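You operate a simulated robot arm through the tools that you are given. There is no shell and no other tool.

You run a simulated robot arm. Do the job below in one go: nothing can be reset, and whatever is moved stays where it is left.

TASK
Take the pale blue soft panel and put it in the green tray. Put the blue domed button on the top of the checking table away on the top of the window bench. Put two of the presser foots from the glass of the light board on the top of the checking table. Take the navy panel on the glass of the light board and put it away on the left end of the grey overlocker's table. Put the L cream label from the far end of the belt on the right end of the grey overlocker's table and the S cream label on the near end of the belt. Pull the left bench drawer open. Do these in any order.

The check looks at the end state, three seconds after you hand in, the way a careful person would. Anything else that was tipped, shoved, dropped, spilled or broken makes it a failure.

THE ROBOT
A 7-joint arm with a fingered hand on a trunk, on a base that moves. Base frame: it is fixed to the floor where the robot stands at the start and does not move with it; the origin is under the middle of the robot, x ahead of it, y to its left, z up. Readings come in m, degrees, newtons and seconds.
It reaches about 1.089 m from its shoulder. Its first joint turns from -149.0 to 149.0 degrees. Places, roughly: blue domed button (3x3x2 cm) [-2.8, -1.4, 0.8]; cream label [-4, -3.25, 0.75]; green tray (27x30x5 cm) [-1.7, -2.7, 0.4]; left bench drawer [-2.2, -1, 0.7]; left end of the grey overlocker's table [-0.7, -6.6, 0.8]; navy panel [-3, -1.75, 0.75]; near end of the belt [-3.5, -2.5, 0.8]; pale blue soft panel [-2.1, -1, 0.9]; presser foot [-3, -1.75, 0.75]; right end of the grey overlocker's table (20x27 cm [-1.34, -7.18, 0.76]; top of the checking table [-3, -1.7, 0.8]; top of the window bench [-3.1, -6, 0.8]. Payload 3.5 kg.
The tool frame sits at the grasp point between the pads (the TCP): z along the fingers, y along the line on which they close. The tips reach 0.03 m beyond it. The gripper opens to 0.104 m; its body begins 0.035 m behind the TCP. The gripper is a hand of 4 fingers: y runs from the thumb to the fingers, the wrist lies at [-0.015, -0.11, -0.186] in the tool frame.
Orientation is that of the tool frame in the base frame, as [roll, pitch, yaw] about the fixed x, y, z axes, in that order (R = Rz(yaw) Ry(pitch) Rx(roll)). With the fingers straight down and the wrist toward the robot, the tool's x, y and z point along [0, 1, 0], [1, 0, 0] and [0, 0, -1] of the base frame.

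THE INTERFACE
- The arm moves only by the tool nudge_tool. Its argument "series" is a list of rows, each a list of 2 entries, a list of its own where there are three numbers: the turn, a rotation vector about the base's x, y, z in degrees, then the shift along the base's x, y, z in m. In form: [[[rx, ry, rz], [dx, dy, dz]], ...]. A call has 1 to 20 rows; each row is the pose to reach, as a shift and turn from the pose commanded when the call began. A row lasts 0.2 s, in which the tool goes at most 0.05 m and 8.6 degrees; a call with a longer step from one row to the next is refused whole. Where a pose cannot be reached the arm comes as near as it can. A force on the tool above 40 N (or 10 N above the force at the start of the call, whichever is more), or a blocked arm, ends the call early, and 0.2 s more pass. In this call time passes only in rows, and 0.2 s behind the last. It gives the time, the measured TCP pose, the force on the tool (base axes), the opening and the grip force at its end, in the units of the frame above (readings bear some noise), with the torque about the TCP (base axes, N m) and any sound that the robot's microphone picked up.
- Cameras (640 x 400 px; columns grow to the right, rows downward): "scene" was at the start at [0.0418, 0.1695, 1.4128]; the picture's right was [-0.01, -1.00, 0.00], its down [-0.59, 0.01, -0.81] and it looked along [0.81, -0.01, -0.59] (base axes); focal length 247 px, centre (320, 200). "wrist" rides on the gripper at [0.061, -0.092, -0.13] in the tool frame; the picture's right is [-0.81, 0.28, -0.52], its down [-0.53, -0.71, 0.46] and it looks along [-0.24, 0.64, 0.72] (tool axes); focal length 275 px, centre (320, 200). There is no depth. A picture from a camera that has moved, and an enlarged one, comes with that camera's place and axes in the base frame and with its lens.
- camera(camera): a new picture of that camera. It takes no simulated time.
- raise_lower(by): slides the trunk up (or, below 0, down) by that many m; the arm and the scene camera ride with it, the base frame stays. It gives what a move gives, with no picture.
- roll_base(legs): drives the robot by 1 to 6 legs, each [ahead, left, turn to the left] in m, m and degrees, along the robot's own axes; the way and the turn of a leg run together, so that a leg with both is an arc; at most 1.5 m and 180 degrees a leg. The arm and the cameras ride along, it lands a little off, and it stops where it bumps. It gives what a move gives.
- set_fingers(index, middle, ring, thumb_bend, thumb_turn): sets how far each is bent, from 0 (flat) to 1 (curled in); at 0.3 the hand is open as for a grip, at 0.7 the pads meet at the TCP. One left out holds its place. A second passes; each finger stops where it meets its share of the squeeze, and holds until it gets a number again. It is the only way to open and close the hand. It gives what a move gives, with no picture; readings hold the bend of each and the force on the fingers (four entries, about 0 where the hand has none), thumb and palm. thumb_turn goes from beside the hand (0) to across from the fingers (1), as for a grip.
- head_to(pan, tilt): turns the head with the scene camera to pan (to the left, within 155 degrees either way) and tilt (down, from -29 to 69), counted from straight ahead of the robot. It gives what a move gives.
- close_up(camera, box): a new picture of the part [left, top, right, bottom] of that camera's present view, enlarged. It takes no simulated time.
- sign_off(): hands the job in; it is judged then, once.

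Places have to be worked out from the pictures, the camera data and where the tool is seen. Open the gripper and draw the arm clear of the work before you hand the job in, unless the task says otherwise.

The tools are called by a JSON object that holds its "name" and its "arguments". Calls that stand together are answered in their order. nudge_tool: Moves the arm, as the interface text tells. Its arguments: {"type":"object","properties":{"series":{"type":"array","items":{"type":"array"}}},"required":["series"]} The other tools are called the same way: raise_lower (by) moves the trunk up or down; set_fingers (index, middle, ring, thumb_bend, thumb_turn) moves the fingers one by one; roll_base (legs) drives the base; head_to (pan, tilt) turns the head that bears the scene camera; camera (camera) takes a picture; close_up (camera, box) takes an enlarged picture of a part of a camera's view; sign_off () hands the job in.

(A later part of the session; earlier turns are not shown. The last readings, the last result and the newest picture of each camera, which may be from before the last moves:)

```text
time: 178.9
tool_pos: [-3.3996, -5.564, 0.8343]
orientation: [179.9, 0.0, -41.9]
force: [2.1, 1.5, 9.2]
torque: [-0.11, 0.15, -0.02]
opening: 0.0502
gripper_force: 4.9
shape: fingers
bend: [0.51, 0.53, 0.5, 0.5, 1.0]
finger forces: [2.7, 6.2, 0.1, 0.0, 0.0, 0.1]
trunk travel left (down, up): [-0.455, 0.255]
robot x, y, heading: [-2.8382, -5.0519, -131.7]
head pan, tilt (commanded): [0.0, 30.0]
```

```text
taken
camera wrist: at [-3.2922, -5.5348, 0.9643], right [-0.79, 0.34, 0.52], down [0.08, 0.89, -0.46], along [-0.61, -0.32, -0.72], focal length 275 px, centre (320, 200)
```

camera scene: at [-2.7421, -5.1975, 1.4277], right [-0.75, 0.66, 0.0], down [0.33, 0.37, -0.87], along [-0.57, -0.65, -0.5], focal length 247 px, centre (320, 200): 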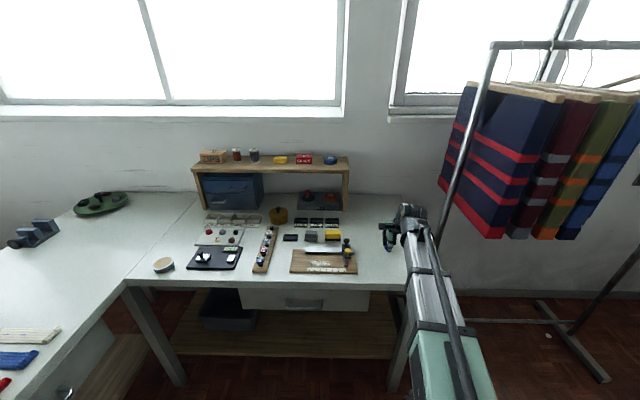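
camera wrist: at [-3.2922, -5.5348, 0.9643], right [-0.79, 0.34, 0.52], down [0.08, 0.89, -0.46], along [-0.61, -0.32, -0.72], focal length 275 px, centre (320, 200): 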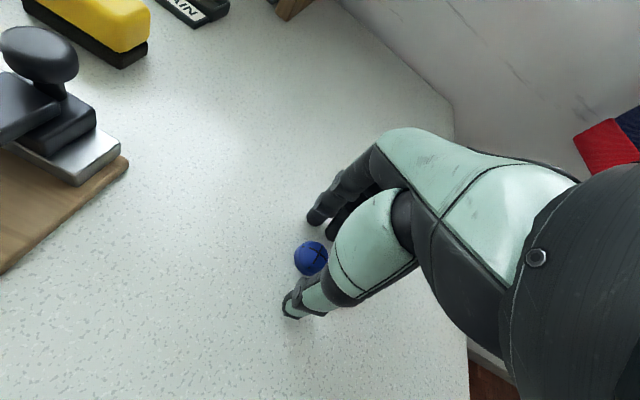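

The button stays on the bench. I lift the hand straight up and check.

{"name": "nudge_tool", "arguments": {"series": [[[0, 0, 0], [0, 0, 0.03]], [[0, 0, 0], [0, 0, 0.07]], [[0, 0, 0], [0, 0, 0.115]], [[0, 0, 0], [0, 0, 0.16]], [[0, 0, 0], [0, 0, 0.205]], [[0, 0, 0], [0.03, 0.033, 0.21]], [[0, 0, 0], [0.06, 0.066, 0.21]], [[0, 0, 0], [0.09, 0.1, 0.21]], [[0, 0, 0], [0.12, 0.133, 0.21]]]}}

{"name": "camera", "arguments": {"camera": "wrist"}}

{"name": "head_to", "arguments": {"pan": 90, "tilt": 15}}

{"name": "camera", "arguments": {"camera": "scene"}}

```text
time: 180.9
tool_pos: [-3.2822, -5.4323, 1.0429]
orientation: [179.9, 0.0, -42.0]
force: [-0.7, -0.3, 0.6]
torque: [0.02, -0.03, 0.0]
opening: 0.0518
gripper_force: 0.0
shape: fingers
bend: [0.5, 0.5, 0.5, 0.5, 1.0]
finger forces: [0.0, 0.0, 0.0, 0.1, 0.0, 0.0]
trunk travel left (down, up): [-0.455, 0.255]
robot x, y, heading: [-2.8366, -5.0512, -131.5]
head pan, tilt (commanded): [0.0, 30.0]
```

```text
taken
camera wrist: at [-3.1744, -5.4063, 1.1742], right [-0.79, 0.34, 0.52], down [0.08, 0.89, -0.46], along [-0.61, -0.32, -0.72], focal length 275 px, centre (320, 200)
```

wrist: 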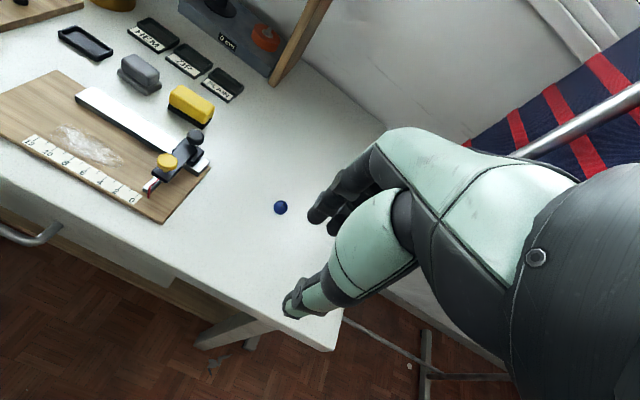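

```text
time: 182.5
tool_pos: [-3.2825, -5.4342, 1.045]
orientation: [179.8, -0.1, -41.8]
force: [-0.5, -0.1, 0.3]
torque: [0.0, -0.01, 0.01]
opening: 0.0515
gripper_force: 0.0
shape: fingers
bend: [0.5, 0.5, 0.5, 0.5, 1.0]
finger forces: [0.1, 0.1, 0.1, 0.0, 0.0, 0.0]
trunk travel left (down, up): [-0.455, 0.255]
robot x, y, heading: [-2.84, -5.0484, -131.6]
head pan, tilt (commanded): [90.0, 15.0]
```

```text
taken
camera scene: at [-2.6122, -5.1919, 1.4519], right [-0.66, -0.75, 0.0], down [-0.19, 0.17, -0.97], along [0.72, -0.64, -0.26], focal length 247 px, centre (320, 200)
```

scene: 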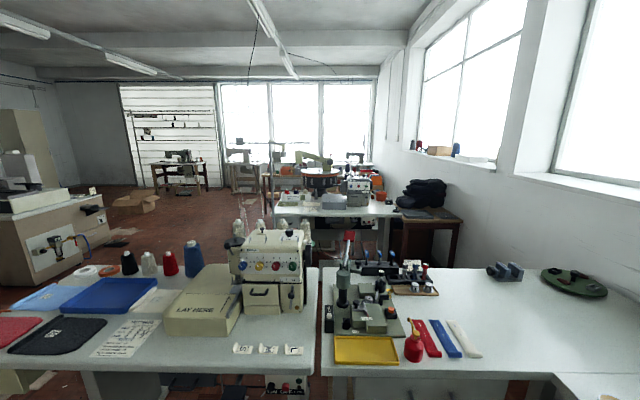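

The button rests on the window bench. Next are the labels on the far end of the belt; I draw the arm in, then retrace: face away, back out along the rack, and turn right to face the belt.

{"name": "nudge_tool", "arguments": {"series": [[[0, 0, 0], [0.025, 0.028, 0.01]], [[0, 0, 0], [0.05, 0.056, 0.02]], [[0, 0, 0], [0.08, 0.09, 0.03]]]}}

{"name": "roll_base", "arguments": {"legs": [[0, 0, 89], [-1.35, 0, 0]]}}

{"name": "head_to", "arguments": {"pan": -90, "tilt": 25}}

{"name": "camera", "arguments": {"camera": "scene"}}

```text
time: 183.3
tool_pos: [-3.205, -5.3399, 1.0735]
orientation: [179.9, 0.0, -41.9]
force: [-0.7, -0.6, -0.5]
torque: [0.02, -0.01, -0.01]
opening: 0.0517
gripper_force: 0.0
shape: fingers
bend: [0.5, 0.5, 0.5, 0.5, 1.0]
finger forces: [0.1, 0.0, 0.1, 0.0, 0.0, 0.0]
trunk travel left (down, up): [-0.455, 0.255]
robot x, y, heading: [-2.8379, -5.0504, -131.5]
head pan, tilt (commanded): [90.0, 15.0]
```

```text
time: 193.8
tool_pos: [-3.5275, -4.487, 1.073]
orientation: [180.0, -0.1, 45.3]
force: [0.5, -0.1, -0.1]
torque: [0.03, -0.01, 0.0]
opening: 0.0514
gripper_force: 0.0
shape: fingers
bend: [0.5, 0.5, 0.5, 0.5, 1.0]
finger forces: [0.0, 0.0, 0.0, 0.0, 0.0, 0.0]
trunk travel left (down, up): [-0.455, 0.255]
robot x, y, heading: [-3.8003, -4.1075, -44.2]
head pan, tilt (commanded): [90.0, 15.0]
```

```text
time: 196.5
tool_pos: [-3.5275, -4.4866, 1.0739]
orientation: [179.9, -0.1, 45.5]
force: [-0.1, -0.9, -0.5]
torque: [0.03, 0.0, 0.0]
opening: 0.0515
gripper_force: 0.1
shape: fingers
bend: [0.5, 0.5, 0.5, 0.5, 1.0]
finger forces: [0.0, 0.0, 0.0, 0.0, 0.0, 0.1]
trunk travel left (down, up): [-0.455, 0.255]
robot x, y, heading: [-3.7975, -4.1084, -44.3]
head pan, tilt (commanded): [-90.0, 25.0]
```

```text
taken
camera scene: at [-3.7775, -4.0205, 1.4357], right [-0.72, 0.7, 0.0], down [0.29, 0.3, -0.91], along [-0.63, -0.65, -0.42], focal length 247 px, centre (320, 200)
```

scene: 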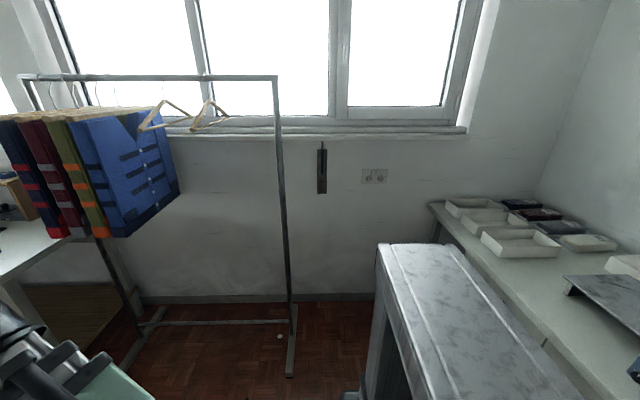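

There is about 0.2 m clearance to the rack. I turn right to face the belt and then sidestep to stand in front of the labels.

{"name": "roll_base", "arguments": {"legs": [[0, 0, -178], [0, -0.58, 0]]}}

{"name": "head_to", "arguments": {"pan": 0, "tilt": 35}}

{"name": "camera", "arguments": {"camera": "scene"}}

{"name": "camera", "arguments": {"camera": "wrist"}}

```text
time: 207.1
tool_pos: [-3.6604, -3.3333, 1.0721]
orientation: [179.9, 0.0, -135.9]
force: [-0.3, 0.4, 0.2]
torque: [0.02, -0.01, 0.01]
opening: 0.0518
gripper_force: 0.1
shape: fingers
bend: [0.5, 0.5, 0.5, 0.5, 1.0]
finger forces: [0.0, 0.0, 0.1, 0.0, 0.1, 0.1]
trunk travel left (down, up): [-0.455, 0.255]
robot x, y, heading: [-3.3992, -3.7194, 134.5]
head pan, tilt (commanded): [-90.0, 25.0]
```

```text
time: 208.8
tool_pos: [-3.6603, -3.3334, 1.0735]
orientation: [179.8, -0.1, -135.8]
force: [0.9, 0.0, -0.3]
torque: [0.0, 0.01, -0.01]
opening: 0.0516
gripper_force: 0.1
shape: fingers
bend: [0.5, 0.5, 0.5, 0.5, 1.0]
finger forces: [0.1, 0.0, 0.0, 0.0, 0.0, 0.0]
trunk travel left (down, up): [-0.455, 0.255]
robot x, y, heading: [-3.3998, -3.7212, 134.5]
head pan, tilt (commanded): [0.0, 35.0]
```

```text
taken
camera scene: at [-3.5493, -3.8059, 1.4199], right [0.71, 0.7, 0.0], down [0.4, -0.41, -0.82], along [-0.57, 0.59, -0.57], focal length 247 px, centre (320, 200)
```

scene: 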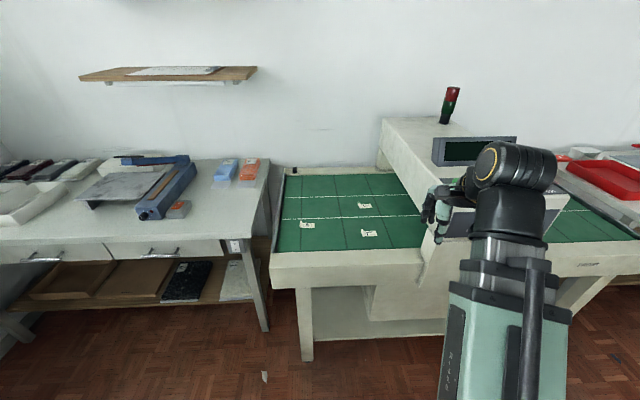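

```text
taken
camera wrist: at [-3.6391, -3.4422, 1.204], right [0.39, 0.76, 0.52], down [0.88, -0.14, -0.46], along [-0.28, 0.63, -0.72], focal length 275 px, centre (320, 200)
```

wrist: 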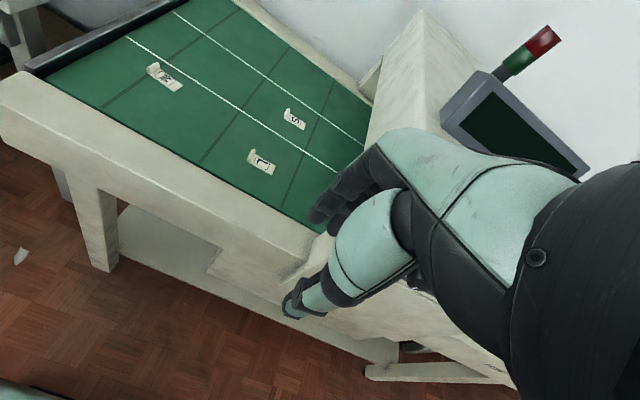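

The L label is near (-3.90,-3.18) on a belt at z≈0.79. I enlarge the labels to understand their shape.

{"name": "close_up", "arguments": {"camera": "wrist", "box": [140, 50, 320, 210]}}

{"name": "close_up", "arguments": {"camera": "scene", "box": [280, 180, 430, 260]}}

```text
2.50 times, centred on (230, 130) of wrist
camera zoom: at [-3.6391, -3.4422, 1.204], right [0.39, 0.76, 0.52], down [0.88, -0.14, -0.46], along [-0.28, 0.63, -0.72], focal length 688 px, centre (545, 375)
```

zoom: 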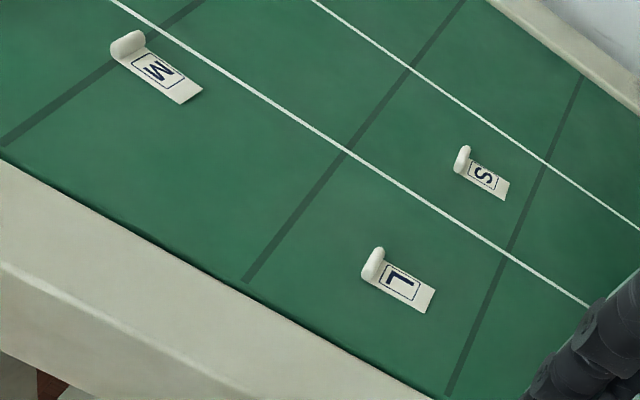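

```text
4.27 times, centred on (355, 220) of scene
camera zoom: at [-3.5493, -3.8059, 1.4199], right [0.71, 0.7, 0.0], down [0.4, -0.41, -0.82], along [-0.57, 0.59, -0.57], focal length 1054 px, centre (171, 115)
```

zoom: 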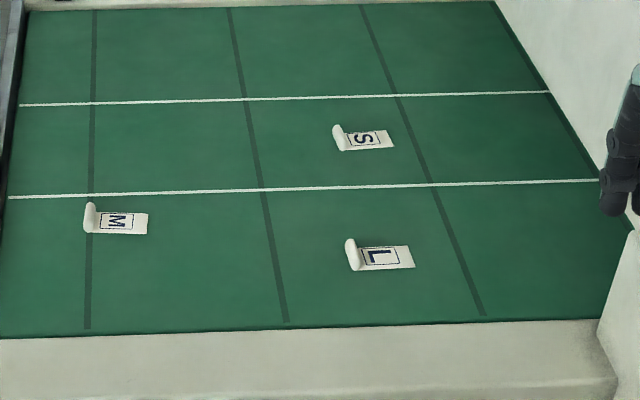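

Both views agree: the L label's rolled tab is centred at (-3.913,-3.200), z≈0.795, its roll axis along my reach direction. I move over it, squaring the yaw by 3°.

{"name": "nudge_tool", "arguments": {"series": [[[0, 0, 0.5], [-0.036, 0.019, 0]], [[0, 0, 1], [-0.072, 0.038, 0]], [[0, 0, 1.5], [-0.108, 0.057, -0.01]], [[0, 0, 2], [-0.144, 0.076, -0.03]], [[0, 0, 2.5], [-0.18, 0.095, -0.05]], [[0, 0, 3], [-0.216, 0.114, -0.07]], [[0, 0, 3], [-0.253, 0.133, -0.09]], [[0, 0, 3], [-0.253, 0.133, -0.13]]]}}

{"name": "camera", "arguments": {"camera": "wrist"}}

{"name": "camera", "arguments": {"camera": "scene"}}

```text
time: 210.6
tool_pos: [-3.9151, -3.1999, 0.9438]
orientation: [180.0, -0.2, -132.9]
force: [0.6, -1.2, 0.3]
torque: [0.0, 0.02, 0.02]
opening: 0.0517
gripper_force: 0.1
shape: fingers
bend: [0.5, 0.5, 0.5, 0.5, 1.0]
finger forces: [0.0, 0.1, 0.0, 0.0, 0.0, 0.1]
trunk travel left (down, up): [-0.455, 0.255]
robot x, y, heading: [-3.3945, -3.7171, 134.5]
head pan, tilt (commanded): [0.0, 35.0]
```

```text
taken
camera wrist: at [-3.8877, -3.3082, 1.0743], right [0.35, 0.78, 0.52], down [0.88, -0.1, -0.46], along [-0.31, 0.62, -0.72], focal length 275 px, centre (320, 200)
```

wrist: 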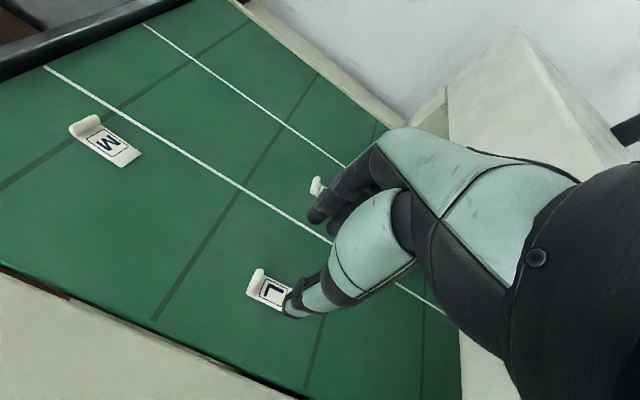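

```text
taken
camera scene: at [-3.5495, -3.8059, 1.4199], right [0.71, 0.7, 0.0], down [0.4, -0.41, -0.82], along [-0.57, 0.58, -0.57], focal length 247 px, centre (320, 200)
```

scene: 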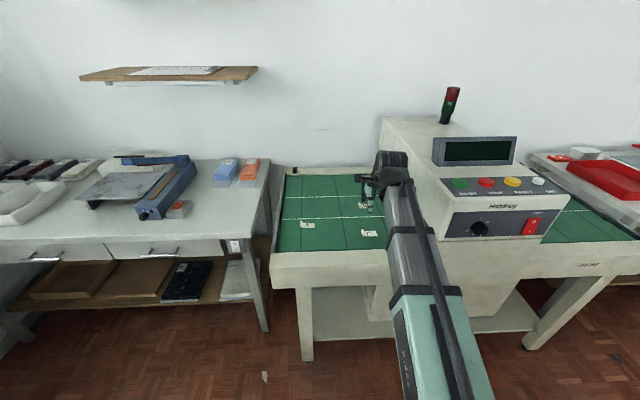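

The wrist view now puts the tab about 1.4 cm beyond the TCP. I shift forward and come down to z 0.88 to re-check.

{"name": "nudge_tool", "arguments": {"series": [[[0, 0, 0], [-0.009, 0.009, -0.03]], [[0, 0, 0], [-0.009, 0.009, -0.064]]]}}

{"name": "camera", "arguments": {"camera": "wrist"}}

{"name": "close_up", "arguments": {"camera": "scene", "box": [330, 170, 410, 250]}}

```text
time: 211.2
tool_pos: [-3.9221, -3.1915, 0.8771]
orientation: [179.9, -0.1, -132.9]
force: [0.0, -0.2, 0.5]
torque: [0.0, 0.02, 0.0]
opening: 0.0517
gripper_force: 0.1
shape: fingers
bend: [0.5, 0.5, 0.5, 0.5, 1.0]
finger forces: [0.0, 0.1, 0.0, 0.0, 0.0, 0.1]
trunk travel left (down, up): [-0.455, 0.255]
robot x, y, heading: [-3.396, -3.7219, 134.4]
head pan, tilt (commanded): [0.0, 35.0]
```

```text
taken
camera wrist: at [-3.8951, -3.2985, 1.0086], right [0.35, 0.78, 0.52], down [0.88, -0.1, -0.46], along [-0.31, 0.62, -0.72], focal length 275 px, centre (320, 200)
```

wrist: 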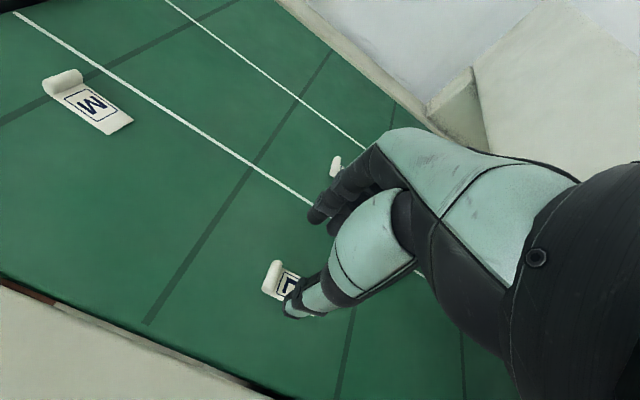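

```text
5.00 times, centred on (370, 210) of scene
camera zoom: at [-3.5495, -3.8059, 1.42], right [0.71, 0.7, 0.0], down [0.4, -0.41, -0.82], along [-0.57, 0.58, -0.57], focal length 1235 px, centre (70, 150)
```

zoom: 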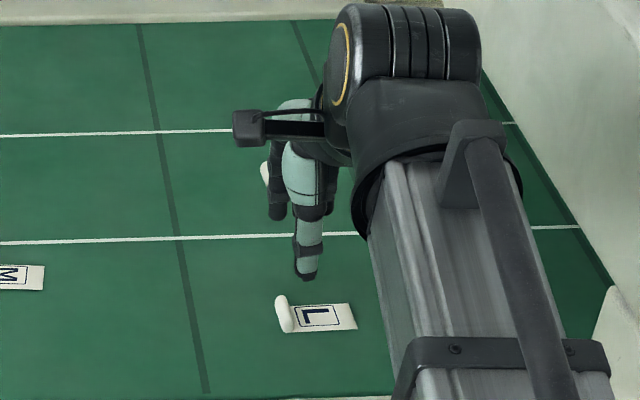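

Predicted and seen positions now agree within about 4 mm. I descend toward the belt.

{"name": "nudge_tool", "arguments": {"series": [[[0, 0, 0], [-0.002, -0.002, -0.02]], [[0, 0, 0], [-0.002, -0.002, -0.03]]]}}

{"name": "close_up", "arguments": {"camera": "wrist", "box": [240, 180, 400, 340]}}

{"name": "close_up", "arguments": {"camera": "scene", "box": [330, 170, 410, 250]}}

```text
time: 211.8
tool_pos: [-3.9236, -3.193, 0.8462]
orientation: [179.9, -0.2, -132.9]
force: [-0.5, 0.1, 0.4]
torque: [0.01, 0.0, -0.01]
opening: 0.0512
gripper_force: 0.1
shape: fingers
bend: [0.5, 0.5, 0.5, 0.5, 1.0]
finger forces: [0.0, 0.1, 0.1, 0.0, 0.0, 0.0]
trunk travel left (down, up): [-0.455, 0.255]
robot x, y, heading: [-3.4005, -3.7199, 134.4]
head pan, tilt (commanded): [0.0, 35.0]
```

```text
2.50 times, centred on (320, 260) of wrist
camera zoom: at [-3.897, -3.3002, 0.9781], right [0.35, 0.78, 0.52], down [0.88, -0.1, -0.46], along [-0.31, 0.62, -0.72], focal length 688 px, centre (320, 50)
```

zoom: 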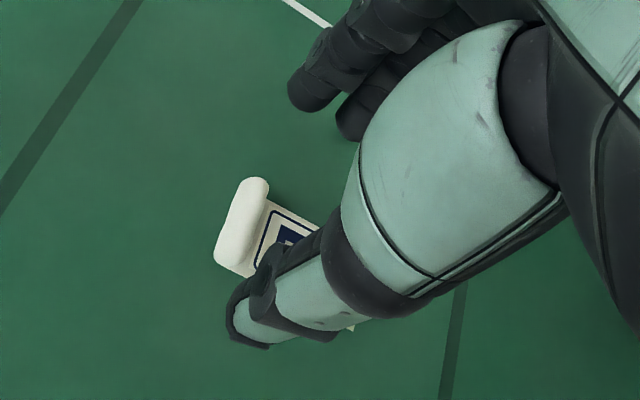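

```text
5.00 times, centred on (370, 210) of scene
camera zoom: at [-3.5494, -3.8059, 1.4199], right [0.71, 0.7, 0.0], down [0.4, -0.41, -0.82], along [-0.57, 0.58, -0.57], focal length 1235 px, centre (70, 150)
```

zoom: 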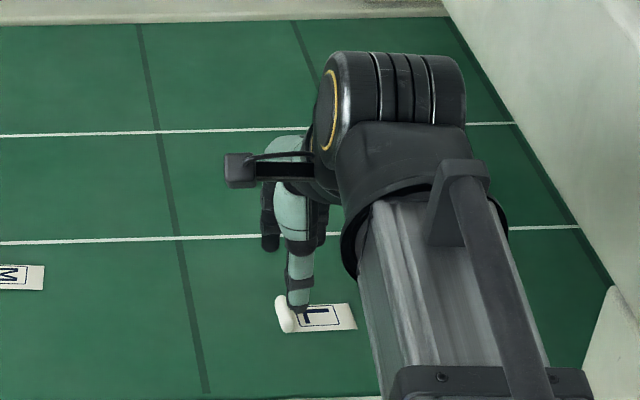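

The tab lies about 5 mm to the left of the thumb-index line. I shift left and lower to belt contact.

{"name": "nudge_tool", "arguments": {"series": [[[0, 0, 0], [-0.0045, -0.005, 0]], [[0, 0, 0], [-0.0045, -0.005, -0.004]], [[0, 0, 0], [-0.0045, -0.005, -0.008]], [[0, 0, 0], [-0.0045, -0.005, -0.012]], [[0, 0, 0], [-0.0045, -0.005, -0.016]]]}}

{"name": "close_up", "arguments": {"camera": "wrist", "box": [240, 180, 400, 340]}}

```text
time: 212.9
tool_pos: [-3.9278, -3.1972, 0.8325]
orientation: [179.9, -0.1, -133.0]
force: [-0.2, -0.4, -0.6]
torque: [0.03, -0.01, 0.02]
opening: 0.0516
gripper_force: 0.1
shape: fingers
bend: [0.5, 0.5, 0.5, 0.5, 1.0]
finger forces: [0.0, 0.1, 0.0, 0.0, 0.1, 0.0]
trunk travel left (down, up): [-0.455, 0.255]
robot x, y, heading: [-3.399, -3.7181, 134.0]
head pan, tilt (commanded): [0.0, 35.0]
```

```text
2.50 times, centred on (320, 260) of wrist
camera zoom: at [-3.9012, -3.3053, 0.9634], right [0.35, 0.78, 0.52], down [0.88, -0.1, -0.46], along [-0.31, 0.62, -0.72], focal length 688 px, centre (320, 50)
```

zoom: 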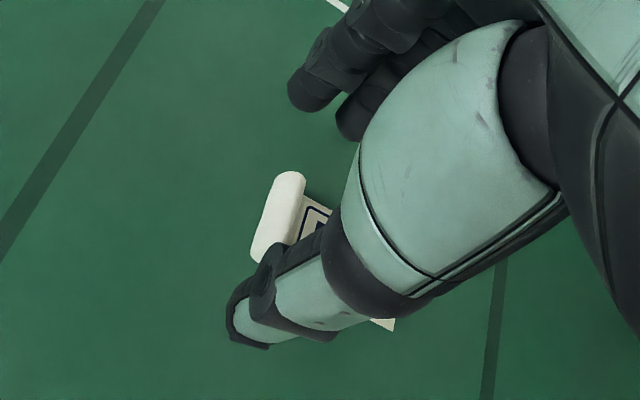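

The tab is now exactly on the grip line. I continue down to contact.

{"name": "nudge_tool", "arguments": {"series": [[[0, 0, 0], [0, 0, -0.004]], [[0, 0, 0], [0, 0, -0.008]], [[0, 0, 0], [0, 0, -0.012]], [[0, 0, 0], [0, 0, -0.016]], [[0, 0, 0], [0, 0, -0.02]], [[0, 0, 0], [0, 0, -0.024]]]}}

{"name": "close_up", "arguments": {"camera": "wrist", "box": [240, 180, 400, 340]}}

```text
time: 214.3
tool_pos: [-3.9296, -3.199, 0.8088]
orientation: [179.8, -0.1, -132.9]
force: [-0.5, -0.6, -0.8]
torque: [0.01, -0.01, -0.03]
opening: 0.0514
gripper_force: 0.0
shape: fingers
bend: [0.5, 0.5, 0.5, 0.5, 1.0]
finger forces: [0.0, 0.1, 0.0, 0.0, 0.1, 0.1]
trunk travel left (down, up): [-0.455, 0.255]
robot x, y, heading: [-3.3987, -3.7189, 134.5]
head pan, tilt (commanded): [0.0, 35.0]
```

```text
2.50 times, centred on (320, 260) of wrist
camera zoom: at [-3.9025, -3.3068, 0.9393], right [0.35, 0.78, 0.52], down [0.88, -0.1, -0.46], along [-0.31, 0.62, -0.72], focal length 688 px, centre (320, 50)
```

zoom: 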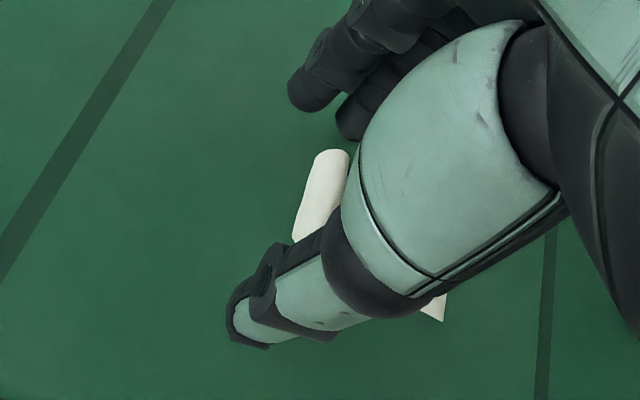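

The belt is lower than I assumed (roll centre z≈0.768); the refined tab position is (-3.928,-3.180). I rise 1.5 cm, shift there, and descend again.

{"name": "nudge_tool", "arguments": {"series": [[[0, 0, 0], [0, 0, 0.015]], [[0, 0, 0], [0.003, 0.02, 0.015]], [[0, 0, 0], [0.003, 0.02, 0.0]], [[0, 0, 0], [0.003, 0.02, -0.004]], [[0, 0, 0], [0.003, 0.02, -0.008]]]}}

{"name": "close_up", "arguments": {"camera": "wrist", "box": [240, 180, 400, 340]}}

```text
time: 215.6
tool_pos: [-3.9254, -3.1776, 0.8017]
orientation: [179.9, -0.1, -132.9]
force: [-0.8, 0.0, -0.2]
torque: [-0.01, -0.01, 0.02]
opening: 0.0515
gripper_force: 0.2
shape: fingers
bend: [0.5, 0.5, 0.5, 0.5, 1.0]
finger forces: [0.0, 0.0, 0.0, 0.0, 0.0, 0.0]
trunk travel left (down, up): [-0.455, 0.255]
robot x, y, heading: [-3.3968, -3.7169, 134.5]
head pan, tilt (commanded): [0.0, 35.0]
```

```text
2.50 times, centred on (320, 260) of wrist
camera zoom: at [-3.8984, -3.2858, 0.9325], right [0.35, 0.78, 0.52], down [0.88, -0.1, -0.46], along [-0.31, 0.62, -0.72], focal length 688 px, centre (320, 50)
```

zoom: 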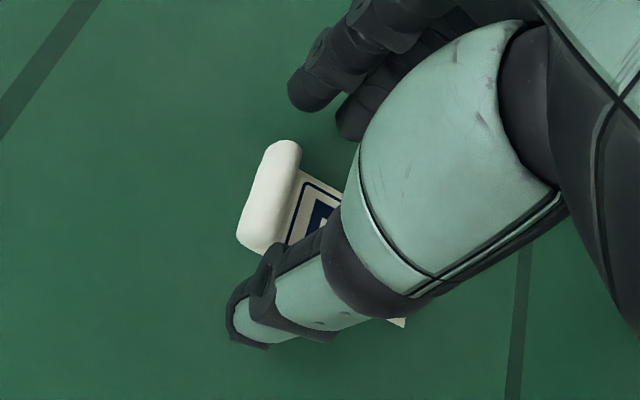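

The tab is nearly on the line again. I go on down in 3 mm steps to find contact.

{"name": "nudge_tool", "arguments": {"series": [[[0, 0, 0], [0, 0, -0.003]], [[0, 0, 0], [0, 0, -0.006]], [[0, 0, 0], [0, 0, -0.009]], [[0, 0, 0], [0, 0, -0.012]]]}}

{"name": "close_up", "arguments": {"camera": "wrist", "box": [240, 180, 400, 340]}}

```text
time: 216.6
tool_pos: [-3.9263, -3.1789, 0.7926]
orientation: [179.5, -0.1, -132.9]
force: [-1.5, 1.1, 34.2]
torque: [0.61, 0.58, 0.04]
opening: 0.0513
gripper_force: 16.8
shape: fingers
bend: [0.5, 0.48, 0.5, 0.5, 1.0]
finger forces: [8.9, 19.4, 0.0, 0.0, 5.3, 0.0]
trunk travel left (down, up): [-0.455, 0.255]
robot x, y, heading: [-3.3972, -3.719, 134.4]
head pan, tilt (commanded): [0.0, 35.0]
```

```text
2.50 times, centred on (320, 260) of wrist
camera zoom: at [-3.8973, -3.2866, 0.9232], right [0.35, 0.78, 0.52], down [0.88, -0.09, -0.46], along [-0.31, 0.62, -0.72], focal length 688 px, centre (320, 50)
```

zoom: 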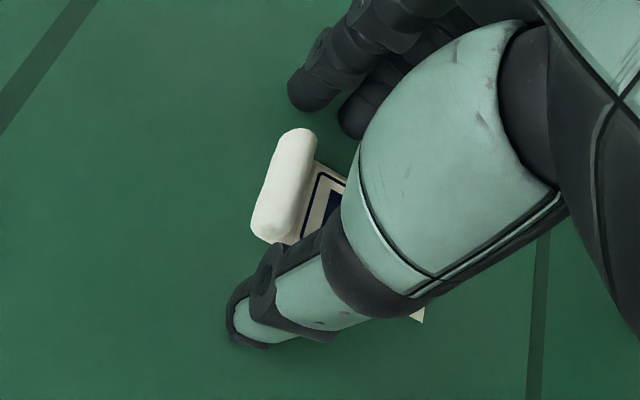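

All tips touch the belt at TCP z 0.793 with the tab aligned. I ease up 3 mm and close on it.

{"name": "nudge_tool", "arguments": {"series": [[[0, 0, 0], [0, 0, 0.005]]]}}

{"name": "set_fingers", "arguments": {"index": 0.7, "middle": 0.64, "ring": 0.6, "thumb_bend": 0.7}}

{"name": "close_up", "arguments": {"camera": "wrist", "box": [240, 180, 400, 340]}}

```text
time: 216.9
tool_pos: [-3.9249, -3.178, 0.7944]
orientation: [180.0, -0.1, -132.9]
force: [-1.6, 1.3, 17.5]
torque: [0.48, 0.4, 0.07]
opening: 0.0522
gripper_force: 8.5
shape: fingers
bend: [0.5, 0.48, 0.5, 0.5, 1.0]
finger forces: [1.5, 15.3, 0.1, 0.0, 0.0, 0.0]
trunk travel left (down, up): [-0.455, 0.255]
robot x, y, heading: [-3.3984, -3.7182, 134.2]
head pan, tilt (commanded): [0.0, 35.0]
```

```text
time: 217.9
tool_pos: [-3.9244, -3.1786, 0.7944]
orientation: [179.7, 0.0, -132.9]
force: [-8.4, 5.8, 24.5]
torque: [0.85, 0.71, 0.11]
opening: 0.0249
gripper_force: 18.5
shape: fingers
bend: [0.61, 0.51, 0.6, 0.62, 1.0]
finger forces: [6.5, 24.0, 0.3, 0.0, 6.8, 0.0]
trunk travel left (down, up): [-0.455, 0.255]
robot x, y, heading: [-3.3993, -3.7184, 134.1]
head pan, tilt (commanded): [0.0, 35.0]
```

```text
2.50 times, centred on (320, 260) of wrist
camera zoom: at [-3.8981, -3.2859, 0.9251], right [0.35, 0.78, 0.52], down [0.88, -0.09, -0.46], along [-0.31, 0.62, -0.72], focal length 688 px, centre (320, 50)
```

zoom: 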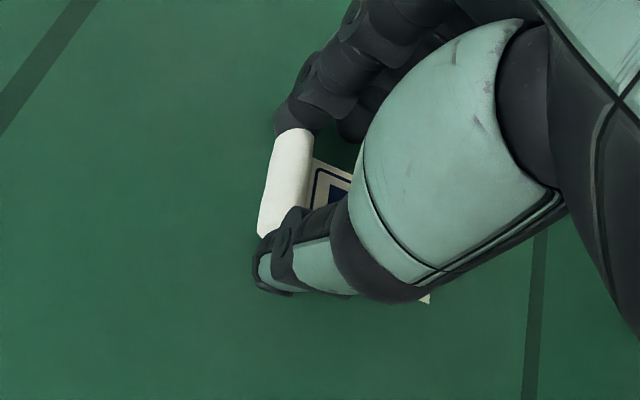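

Index and thumb hold the tab (6.5 N each); the middle finger only presses the belt. I relax the middle finger and lift slowly.

{"name": "set_fingers", "arguments": {"middle": 0.48, "ring": 0.5, "index": 0.72, "thumb_bend": 0.72}}

{"name": "nudge_tool", "arguments": {"series": [[[0, 0, 0], [0, 0, 0.005]], [[0, 0, 0], [0, 0, 0.01]], [[0, 0, 0], [0, 0, 0.02]], [[0, 0, 0], [0, 0, 0.03]]]}}

{"name": "close_up", "arguments": {"camera": "wrist", "box": [240, 180, 400, 340]}}

{"name": "close_up", "arguments": {"camera": "scene", "box": [330, 170, 410, 250]}}

```text
time: 218.9
tool_pos: [-3.9252, -3.1789, 0.7925]
orientation: [179.8, -0.1, -132.9]
force: [-0.6, -1.6, 10.4]
torque: [0.31, 0.2, 0.02]
opening: 0.0242
gripper_force: 15.4
shape: fingers
bend: [0.59, 0.48, 0.5, 0.63, 1.0]
finger forces: [9.9, 10.7, 0.0, 0.1, 10.1, 0.0]
trunk travel left (down, up): [-0.455, 0.255]
robot x, y, heading: [-3.3982, -3.7158, 134.5]
head pan, tilt (commanded): [0.0, 35.0]
```

```text
time: 219.9
tool_pos: [-3.9265, -3.1786, 0.8253]
orientation: [180.0, -0.2, -132.9]
force: [0.2, -0.8, 0.4]
torque: [0.0, 0.01, 0.02]
opening: 0.0243
gripper_force: 9.9
shape: fingers
bend: [0.59, 0.48, 0.5, 0.63, 1.0]
finger forces: [10.0, 0.1, 0.1, 0.0, 9.9, 0.1]
trunk travel left (down, up): [-0.455, 0.255]
robot x, y, heading: [-3.3996, -3.7179, 134.4]
head pan, tilt (commanded): [0.0, 35.0]
```

```text
2.50 times, centred on (320, 260) of wrist
camera zoom: at [-3.8996, -3.2858, 0.9551], right [0.35, 0.78, 0.52], down [0.88, -0.1, -0.46], along [-0.31, 0.62, -0.72], focal length 688 px, centre (320, 50)
```

zoom: 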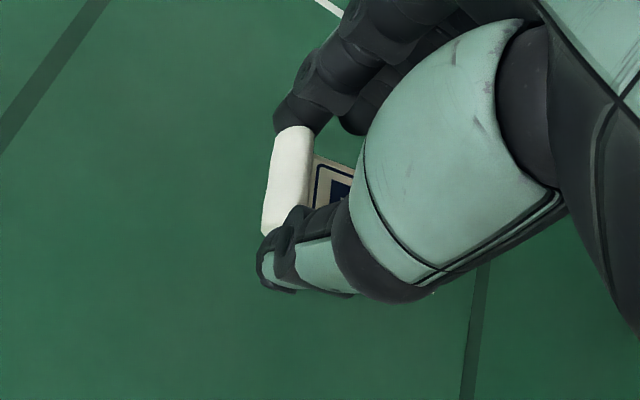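

```text
5.00 times, centred on (370, 210) of scene
camera zoom: at [-3.5494, -3.8059, 1.4199], right [0.71, 0.7, 0.0], down [0.4, -0.41, -0.82], along [-0.57, 0.58, -0.57], focal length 1235 px, centre (70, 150)
```

zoom: 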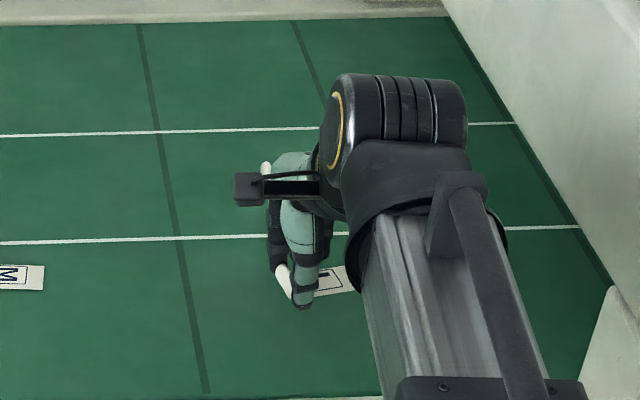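

The L label is held firmly (10 N each side). I raise it and draw the arm in; since the direct gaps are too narrow, I will go back through the aisle around the trolley to reach the overlocker.

{"name": "nudge_tool", "arguments": {"series": [[[0, 0, 0], [0, 0, 0.04]], [[0, 0, 0], [0, 0, 0.08]], [[0, 0, 0], [0, 0, 0.12]], [[0, 0, 0], [0.02, -0.02, 0.155]], [[0, 0, 0], [0.045, -0.046, 0.185]], [[0, 0, 0], [0.075, -0.076, 0.21]], [[0, 0, 0], [0.107, -0.109, 0.225]], [[0, 0, 0], [0.14, -0.142, 0.235]], [[0, 0, 0], [0.172, -0.175, 0.235]]]}}

{"name": "camera", "arguments": {"camera": "wrist"}}

{"name": "roll_base", "arguments": {"legs": [[0, 0, 93]]}}

{"name": "head_to", "arguments": {"pan": 155, "tilt": 25}}

{"name": "camera", "arguments": {"camera": "scene"}}

```text
time: 221.9
tool_pos: [-3.753, -3.3566, 1.0576]
orientation: [179.9, -0.1, -132.7]
force: [-0.7, -0.1, -1.1]
torque: [-0.04, 0.0, 0.02]
opening: 0.0243
gripper_force: 9.9
shape: fingers
bend: [0.59, 0.48, 0.5, 0.63, 1.0]
finger forces: [9.9, 0.1, 0.1, 0.0, 9.8, 0.1]
trunk travel left (down, up): [-0.455, 0.255]
robot x, y, heading: [-3.3925, -3.7177, 134.5]
head pan, tilt (commanded): [0.0, 35.0]
```

```text
taken
camera wrist: at [-3.7261, -3.4634, 1.1894], right [0.35, 0.78, 0.52], down [0.88, -0.1, -0.46], along [-0.31, 0.62, -0.72], focal length 275 px, centre (320, 200)
```

wrist: 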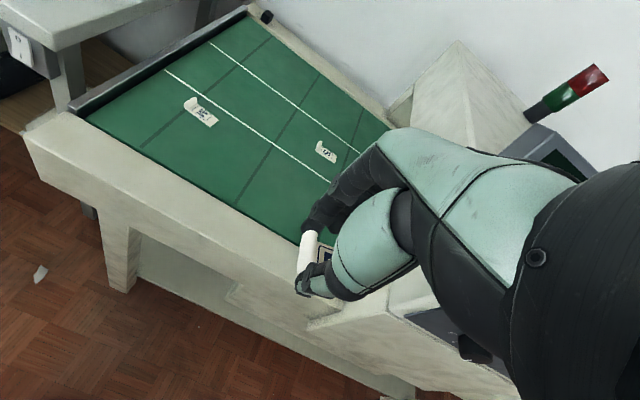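

```text
time: 226.3
tool_pos: [-3.7361, -4.0982, 1.0589]
orientation: [179.9, -0.1, -39.1]
force: [0.3, -0.6, 0.5]
torque: [0.01, 0.01, -0.03]
opening: 0.0239
gripper_force: 9.7
shape: fingers
bend: [0.59, 0.48, 0.5, 0.63, 1.0]
finger forces: [9.4, 0.0, 0.0, 0.0, 9.4, 0.1]
trunk travel left (down, up): [-0.455, 0.255]
robot x, y, heading: [-3.3972, -3.7214, -131.6]
head pan, tilt (commanded): [0.0, 35.0]
```

```text
time: 228.7
tool_pos: [-3.7364, -4.0976, 1.0585]
orientation: [179.9, 0.0, -39.0]
force: [-0.1, -0.6, 0.1]
torque: [-0.01, -0.03, 0.0]
opening: 0.0242
gripper_force: 9.2
shape: fingers
bend: [0.59, 0.48, 0.5, 0.63, 1.0]
finger forces: [9.4, 0.1, 0.0, 0.1, 9.4, 0.0]
trunk travel left (down, up): [-0.455, 0.255]
robot x, y, heading: [-3.3991, -3.7209, -131.6]
head pan, tilt (commanded): [154.7, 25.0]
```

```text
taken
camera scene: at [-3.1561, -3.7614, 1.4357], right [0.39, -0.92, 0.0], down [-0.39, -0.16, -0.91], along [0.83, 0.35, -0.42], focal length 247 px, centre (320, 200)
```

scene: 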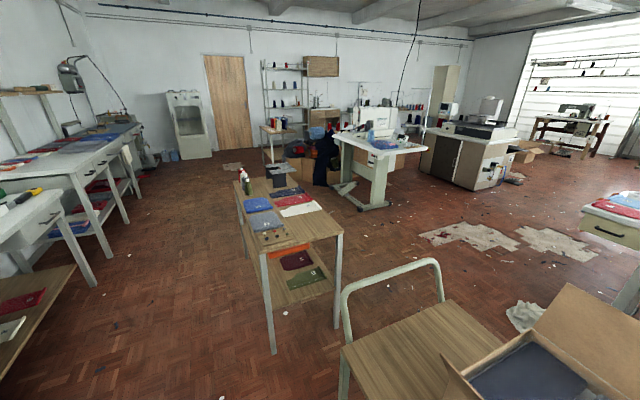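

The room view shows the open floor beyond the trolley. Label still held (9.4 N); I sidestep right a little and reverse down the aisle in two legs, checking in between.

{"name": "roll_base", "arguments": {"legs": [[0, -0.12, -0.8], [-1.4, 0, 0]]}}

```text
time: 236.5
tool_pos: [-2.8908, -2.9957, 1.0578]
orientation: [179.9, -0.1, -41.7]
force: [0.0, 0.3, -0.3]
torque: [0.01, -0.02, 0.0]
opening: 0.0238
gripper_force: 9.6
shape: fingers
bend: [0.59, 0.48, 0.5, 0.63, 1.0]
finger forces: [9.4, 0.0, 0.0, 0.0, 9.4, 0.0]
trunk travel left (down, up): [-0.455, 0.255]
robot x, y, heading: [-2.5346, -2.6315, -134.7]
head pan, tilt (commanded): [154.7, 25.0]
```

On course (n≈-0.09). I reverse the second stretch while correcting 2° of heading.

{"name": "roll_base", "arguments": {"legs": [[-1.3, 0, 2]]}}

{"name": "head_to", "arguments": {"pan": 75, "tilt": 22}}

{"name": "camera", "arguments": {"camera": "scene"}}

```text
time: 243.0
tool_pos: [-1.9766, -2.0623, 1.0592]
orientation: [179.9, -0.1, -40.9]
force: [-0.1, 0.3, 0.2]
torque: [-0.02, 0.01, 0.02]
opening: 0.0241
gripper_force: 9.2
shape: fingers
bend: [0.59, 0.48, 0.5, 0.63, 1.0]
finger forces: [9.4, 0.0, 0.0, 0.0, 9.4, 0.0]
trunk travel left (down, up): [-0.455, 0.255]
robot x, y, heading: [-1.6278, -1.6905, -133.5]
head pan, tilt (commanded): [154.7, 25.0]
```

```text
time: 244.6
tool_pos: [-1.9768, -2.0636, 1.0599]
orientation: [179.9, -0.1, -40.8]
force: [0.1, 0.2, 0.2]
torque: [-0.04, -0.04, -0.01]
opening: 0.0242
gripper_force: 9.0
shape: fingers
bend: [0.59, 0.48, 0.5, 0.63, 1.0]
finger forces: [9.4, 0.0, 0.1, 0.0, 9.4, 0.0]
trunk travel left (down, up): [-0.455, 0.255]
robot x, y, heading: [-1.6319, -1.6894, -133.4]
head pan, tilt (commanded): [75.0, 22.0]
```

```text
taken
camera scene: at [-1.4252, -1.8556, 1.4405], right [-0.85, -0.52, 0.0], down [-0.2, 0.32, -0.93], along [0.49, -0.79, -0.37], focal length 247 px, centre (320, 200)
```

scene: 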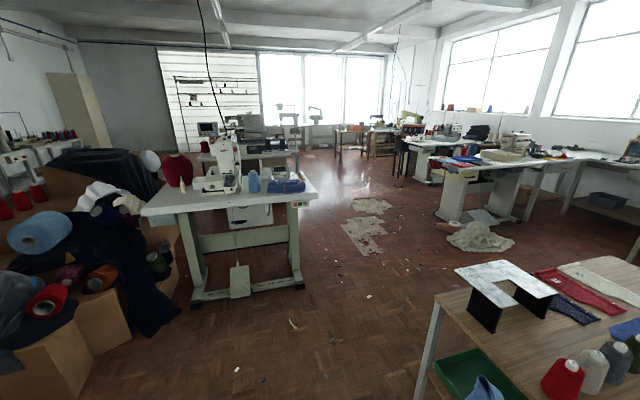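

At s≈2.35. The route to the overlocker: sidestep left to n≈1.25, ahead to s≈3.5, then further left. I do the first two parts.

{"name": "roll_base", "arguments": {"legs": [[-0.08, 0, 1], [0, 1.3, 0], [1.2, 0, 0]]}}

{"name": "head_to", "arguments": {"pan": 60, "tilt": 20}}

{"name": "camera", "arguments": {"camera": "scene"}}

{"name": "head_to", "arguments": {"pan": 10, "tilt": 30}}

{"name": "camera", "arguments": {"camera": "scene"}}

```text
time: 257.5
tool_pos: [-1.7452, -3.7965, 1.059]
orientation: [179.9, -0.1, -39.1]
force: [-0.8, 0.4, -0.5]
torque: [-0.05, -0.02, -0.01]
opening: 0.0237
gripper_force: 9.2
shape: fingers
bend: [0.59, 0.48, 0.5, 0.63, 1.0]
finger forces: [9.5, 0.0, 0.0, 0.0, 9.4, 0.0]
trunk travel left (down, up): [-0.455, 0.255]
robot x, y, heading: [-1.4043, -3.4155, -131.9]
head pan, tilt (commanded): [75.0, 22.0]
```

```text
time: 258.3
tool_pos: [-1.7468, -3.7957, 1.0589]
orientation: [179.9, -0.1, -39.0]
force: [-0.1, -0.4, 0.2]
torque: [0.04, 0.04, -0.01]
opening: 0.0238
gripper_force: 9.4
shape: fingers
bend: [0.59, 0.48, 0.5, 0.63, 1.0]
finger forces: [9.3, 0.1, 0.1, 0.0, 9.5, 0.0]
trunk travel left (down, up): [-0.455, 0.255]
robot x, y, heading: [-1.4087, -3.4212, -131.9]
head pan, tilt (commanded): [60.0, 20.0]
```

```text
taken
camera scene: at [-1.2223, -3.5843, 1.4438], right [-0.95, -0.31, 0.0], down [-0.11, 0.32, -0.94], along [0.29, -0.89, -0.34], focal length 247 px, centre (320, 200)
```

scene: 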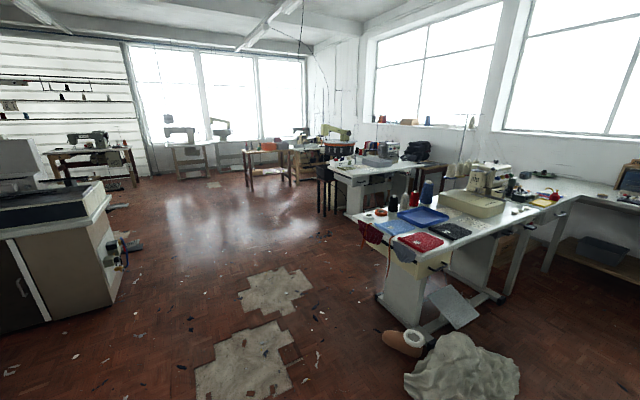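

```text
time: 259.5
tool_pos: [-1.7463, -3.7958, 1.059]
orientation: [179.9, -0.1, -39.1]
force: [-0.3, -0.4, -0.5]
torque: [0.0, 0.0, -0.01]
opening: 0.0241
gripper_force: 9.4
shape: fingers
bend: [0.59, 0.48, 0.5, 0.63, 1.0]
finger forces: [9.4, 0.0, 0.1, 0.1, 9.4, 0.0]
trunk travel left (down, up): [-0.455, 0.255]
robot x, y, heading: [-1.4068, -3.416, -131.8]
head pan, tilt (commanded): [10.0, 30.0]
```

```text
taken
camera scene: at [-1.299, -3.5728, 1.4277], right [-0.85, 0.53, 0.0], down [0.26, 0.43, -0.87], along [-0.46, -0.74, -0.5], focal length 247 px, centre (320, 200)
```

scene: 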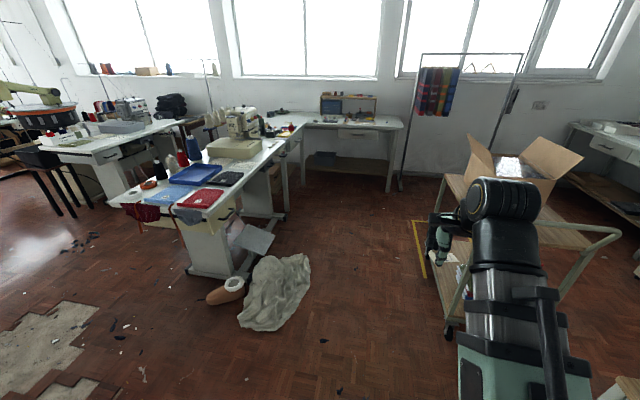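

The overlocker table is visible at the back left, with a black stool at its left end. I enlarge that region.

{"name": "head_to", "arguments": {"pan": 45, "tilt": 20}}

{"name": "close_up", "arguments": {"camera": "scene", "box": [150, 100, 390, 250]}}

{"name": "close_up", "arguments": {"camera": "scene", "box": [300, 130, 540, 280]}}

```text
time: 260.5
tool_pos: [-1.7454, -3.7962, 1.0582]
orientation: [179.9, -0.2, -39.1]
force: [0.4, 0.1, -0.8]
torque: [-0.04, 0.02, 0.01]
opening: 0.0237
gripper_force: 9.2
shape: fingers
bend: [0.59, 0.48, 0.5, 0.63, 1.0]
finger forces: [9.4, 0.0, 0.0, 0.0, 9.5, 0.0]
trunk travel left (down, up): [-0.455, 0.255]
robot x, y, heading: [-1.4052, -3.4142, -131.9]
head pan, tilt (commanded): [45.0, 20.0]
```

```text
2.67 times, centred on (270, 175) of scene
camera zoom: at [-1.2463, -3.5888, 1.4437], right [-1.0, -0.06, 0.0], down [-0.02, 0.34, -0.94], along [0.05, -0.94, -0.34], focal length 659 px, centre (453, 267)
```

zoom: 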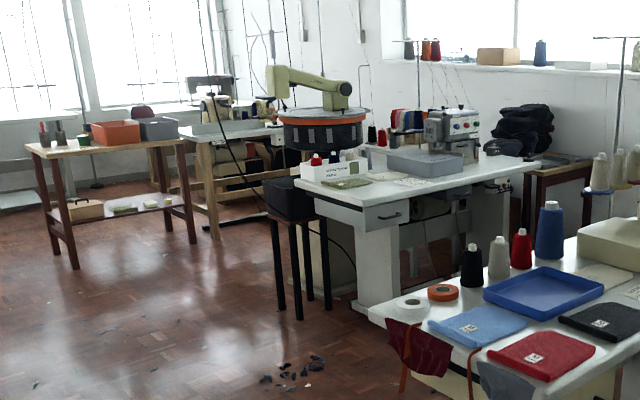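

```text
2.67 times, centred on (420, 205) of scene
camera zoom: at [-1.2463, -3.5888, 1.4437], right [-1.0, -0.06, 0.0], down [-0.02, 0.34, -0.94], along [0.05, -0.94, -0.34], focal length 659 px, centre (53, 187)
```

zoom: 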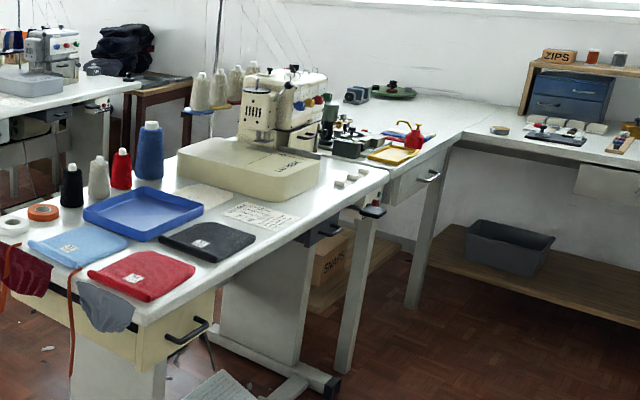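

The overlocker table runs s 5.08–6.3, n 3.67–4.25, and the aisle in front of it (n 2.75–3.67) is wide enough. I sidestep left to n≈3.2 in two legs.

{"name": "roll_base", "arguments": {"legs": [[-0.08, 0, -0.6], [0, 1.0, 0], [0, 0.93, 0]]}}

{"name": "head_to", "arguments": {"pan": 10, "tilt": 25}}

{"name": "camera", "arguments": {"camera": "scene"}}

```text
time: 270.7
tool_pos: [-0.3066, -5.0301, 1.0583]
orientation: [179.9, -0.2, -40.6]
force: [0.5, 0.3, 0.6]
torque: [0.02, 0.01, 0.0]
opening: 0.024
gripper_force: 9.6
shape: fingers
bend: [0.59, 0.48, 0.5, 0.63, 1.0]
finger forces: [9.3, 0.0, 0.0, 0.0, 9.4, 0.0]
trunk travel left (down, up): [-0.455, 0.255]
robot x, y, heading: [0.0434, -4.6585, -132.9]
head pan, tilt (commanded): [45.0, 20.0]
```

```text
time: 271.7
tool_pos: [-0.3056, -5.0305, 1.0593]
orientation: [180.0, 0.0, -40.6]
force: [0.5, 0.2, 0.3]
torque: [-0.03, -0.01, -0.01]
opening: 0.0239
gripper_force: 9.3
shape: fingers
bend: [0.59, 0.48, 0.5, 0.63, 1.0]
finger forces: [9.4, 0.0, 0.1, 0.0, 9.4, 0.0]
trunk travel left (down, up): [-0.455, 0.255]
robot x, y, heading: [0.0428, -4.6625, -133.2]
head pan, tilt (commanded): [10.0, 25.0]
```

```text
taken
camera scene: at [0.1458, -4.8199, 1.4357], right [-0.84, 0.55, 0.0], down [0.23, 0.35, -0.91], along [-0.5, -0.76, -0.42], focal length 247 px, centre (320, 200)
```

scene: 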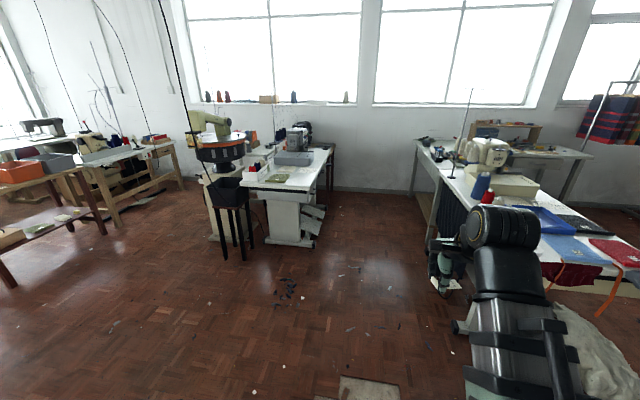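

The aisle between the overlocker table (left) and the near table (right) is clear. I drive 1.35 m ahead, check, then continue.

{"name": "roll_base", "arguments": {"legs": [[1.35, 0, 0.5]]}}

{"name": "camera", "arguments": {"camera": "scene"}}

```text
time: 278.2
tool_pos: [-1.2105, -5.937, 1.0581]
orientation: [179.9, -0.1, -42.4]
force: [0.2, -0.6, -0.1]
torque: [0.0, 0.04, 0.0]
opening: 0.024
gripper_force: 8.9
shape: fingers
bend: [0.59, 0.48, 0.5, 0.63, 1.0]
finger forces: [9.4, 0.0, 0.1, 0.0, 9.4, 0.0]
trunk travel left (down, up): [-0.455, 0.255]
robot x, y, heading: [-0.8507, -5.5791, -135.1]
head pan, tilt (commanded): [10.0, 25.0]
```

```text
taken
camera scene: at [-0.7506, -5.7409, 1.4357], right [-0.82, 0.57, 0.0], down [0.24, 0.35, -0.91], along [-0.52, -0.74, -0.42], focal length 247 px, centre (320, 200)
```

scene: 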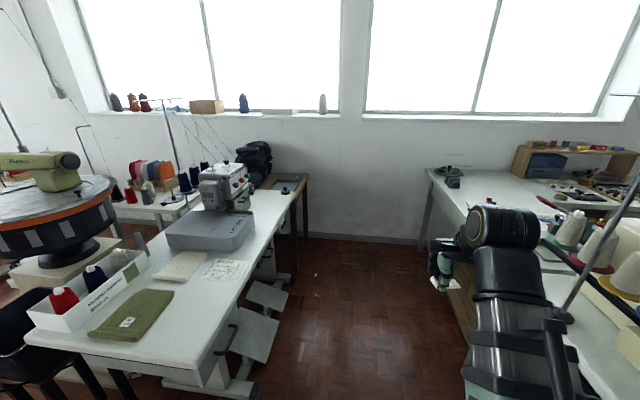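

Aligned in the aisle at s≈4.69. I correct 2.6° and drive on 1.38 m to stand level with the right end of the overlocker table.

{"name": "roll_base", "arguments": {"legs": [[0, 0.03, 2.6], [1.38, 0, 0.5]]}}

{"name": "head_to", "arguments": {"pan": 70, "tilt": 30}}

{"name": "camera", "arguments": {"camera": "scene"}}

```text
time: 285.4
tool_pos: [-2.1008, -6.9715, 1.0579]
orientation: [180.0, -0.2, -40.4]
force: [0.6, 0.6, -0.9]
torque: [-0.02, -0.02, 0.01]
opening: 0.0239
gripper_force: 9.2
shape: fingers
bend: [0.59, 0.48, 0.5, 0.63, 1.0]
finger forces: [9.4, 0.0, 0.0, 0.0, 9.5, 0.0]
trunk travel left (down, up): [-0.455, 0.255]
robot x, y, heading: [-1.7535, -6.5982, -133.2]
head pan, tilt (commanded): [10.0, 25.0]
```

```text
time: 286.7
tool_pos: [-2.1008, -6.9697, 1.0594]
orientation: [179.9, 0.0, -40.3]
force: [-0.5, -0.1, -0.1]
torque: [0.04, 0.04, 0.03]
opening: 0.024
gripper_force: 9.4
shape: fingers
bend: [0.59, 0.48, 0.5, 0.63, 1.0]
finger forces: [9.4, 0.0, 0.0, 0.0, 9.5, 0.0]
trunk travel left (down, up): [-0.455, 0.255]
robot x, y, heading: [-1.7546, -6.5976, -133.2]
head pan, tilt (commanded): [70.0, 30.0]
```

```text
taken
camera scene: at [-1.5591, -6.762, 1.4277], right [-0.89, -0.45, 0.0], down [-0.23, 0.45, -0.87], along [0.39, -0.77, -0.5], focal length 247 px, centre (320, 200)
```

scene: 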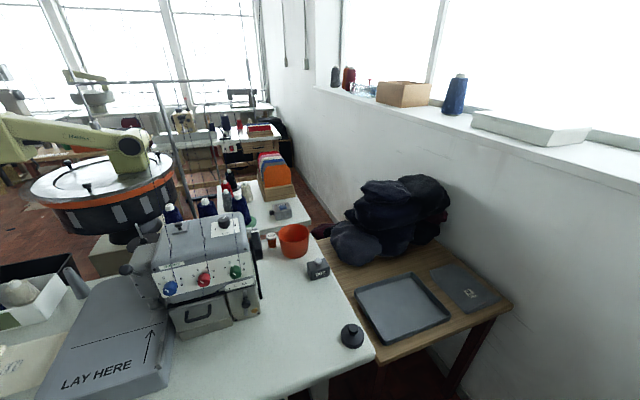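

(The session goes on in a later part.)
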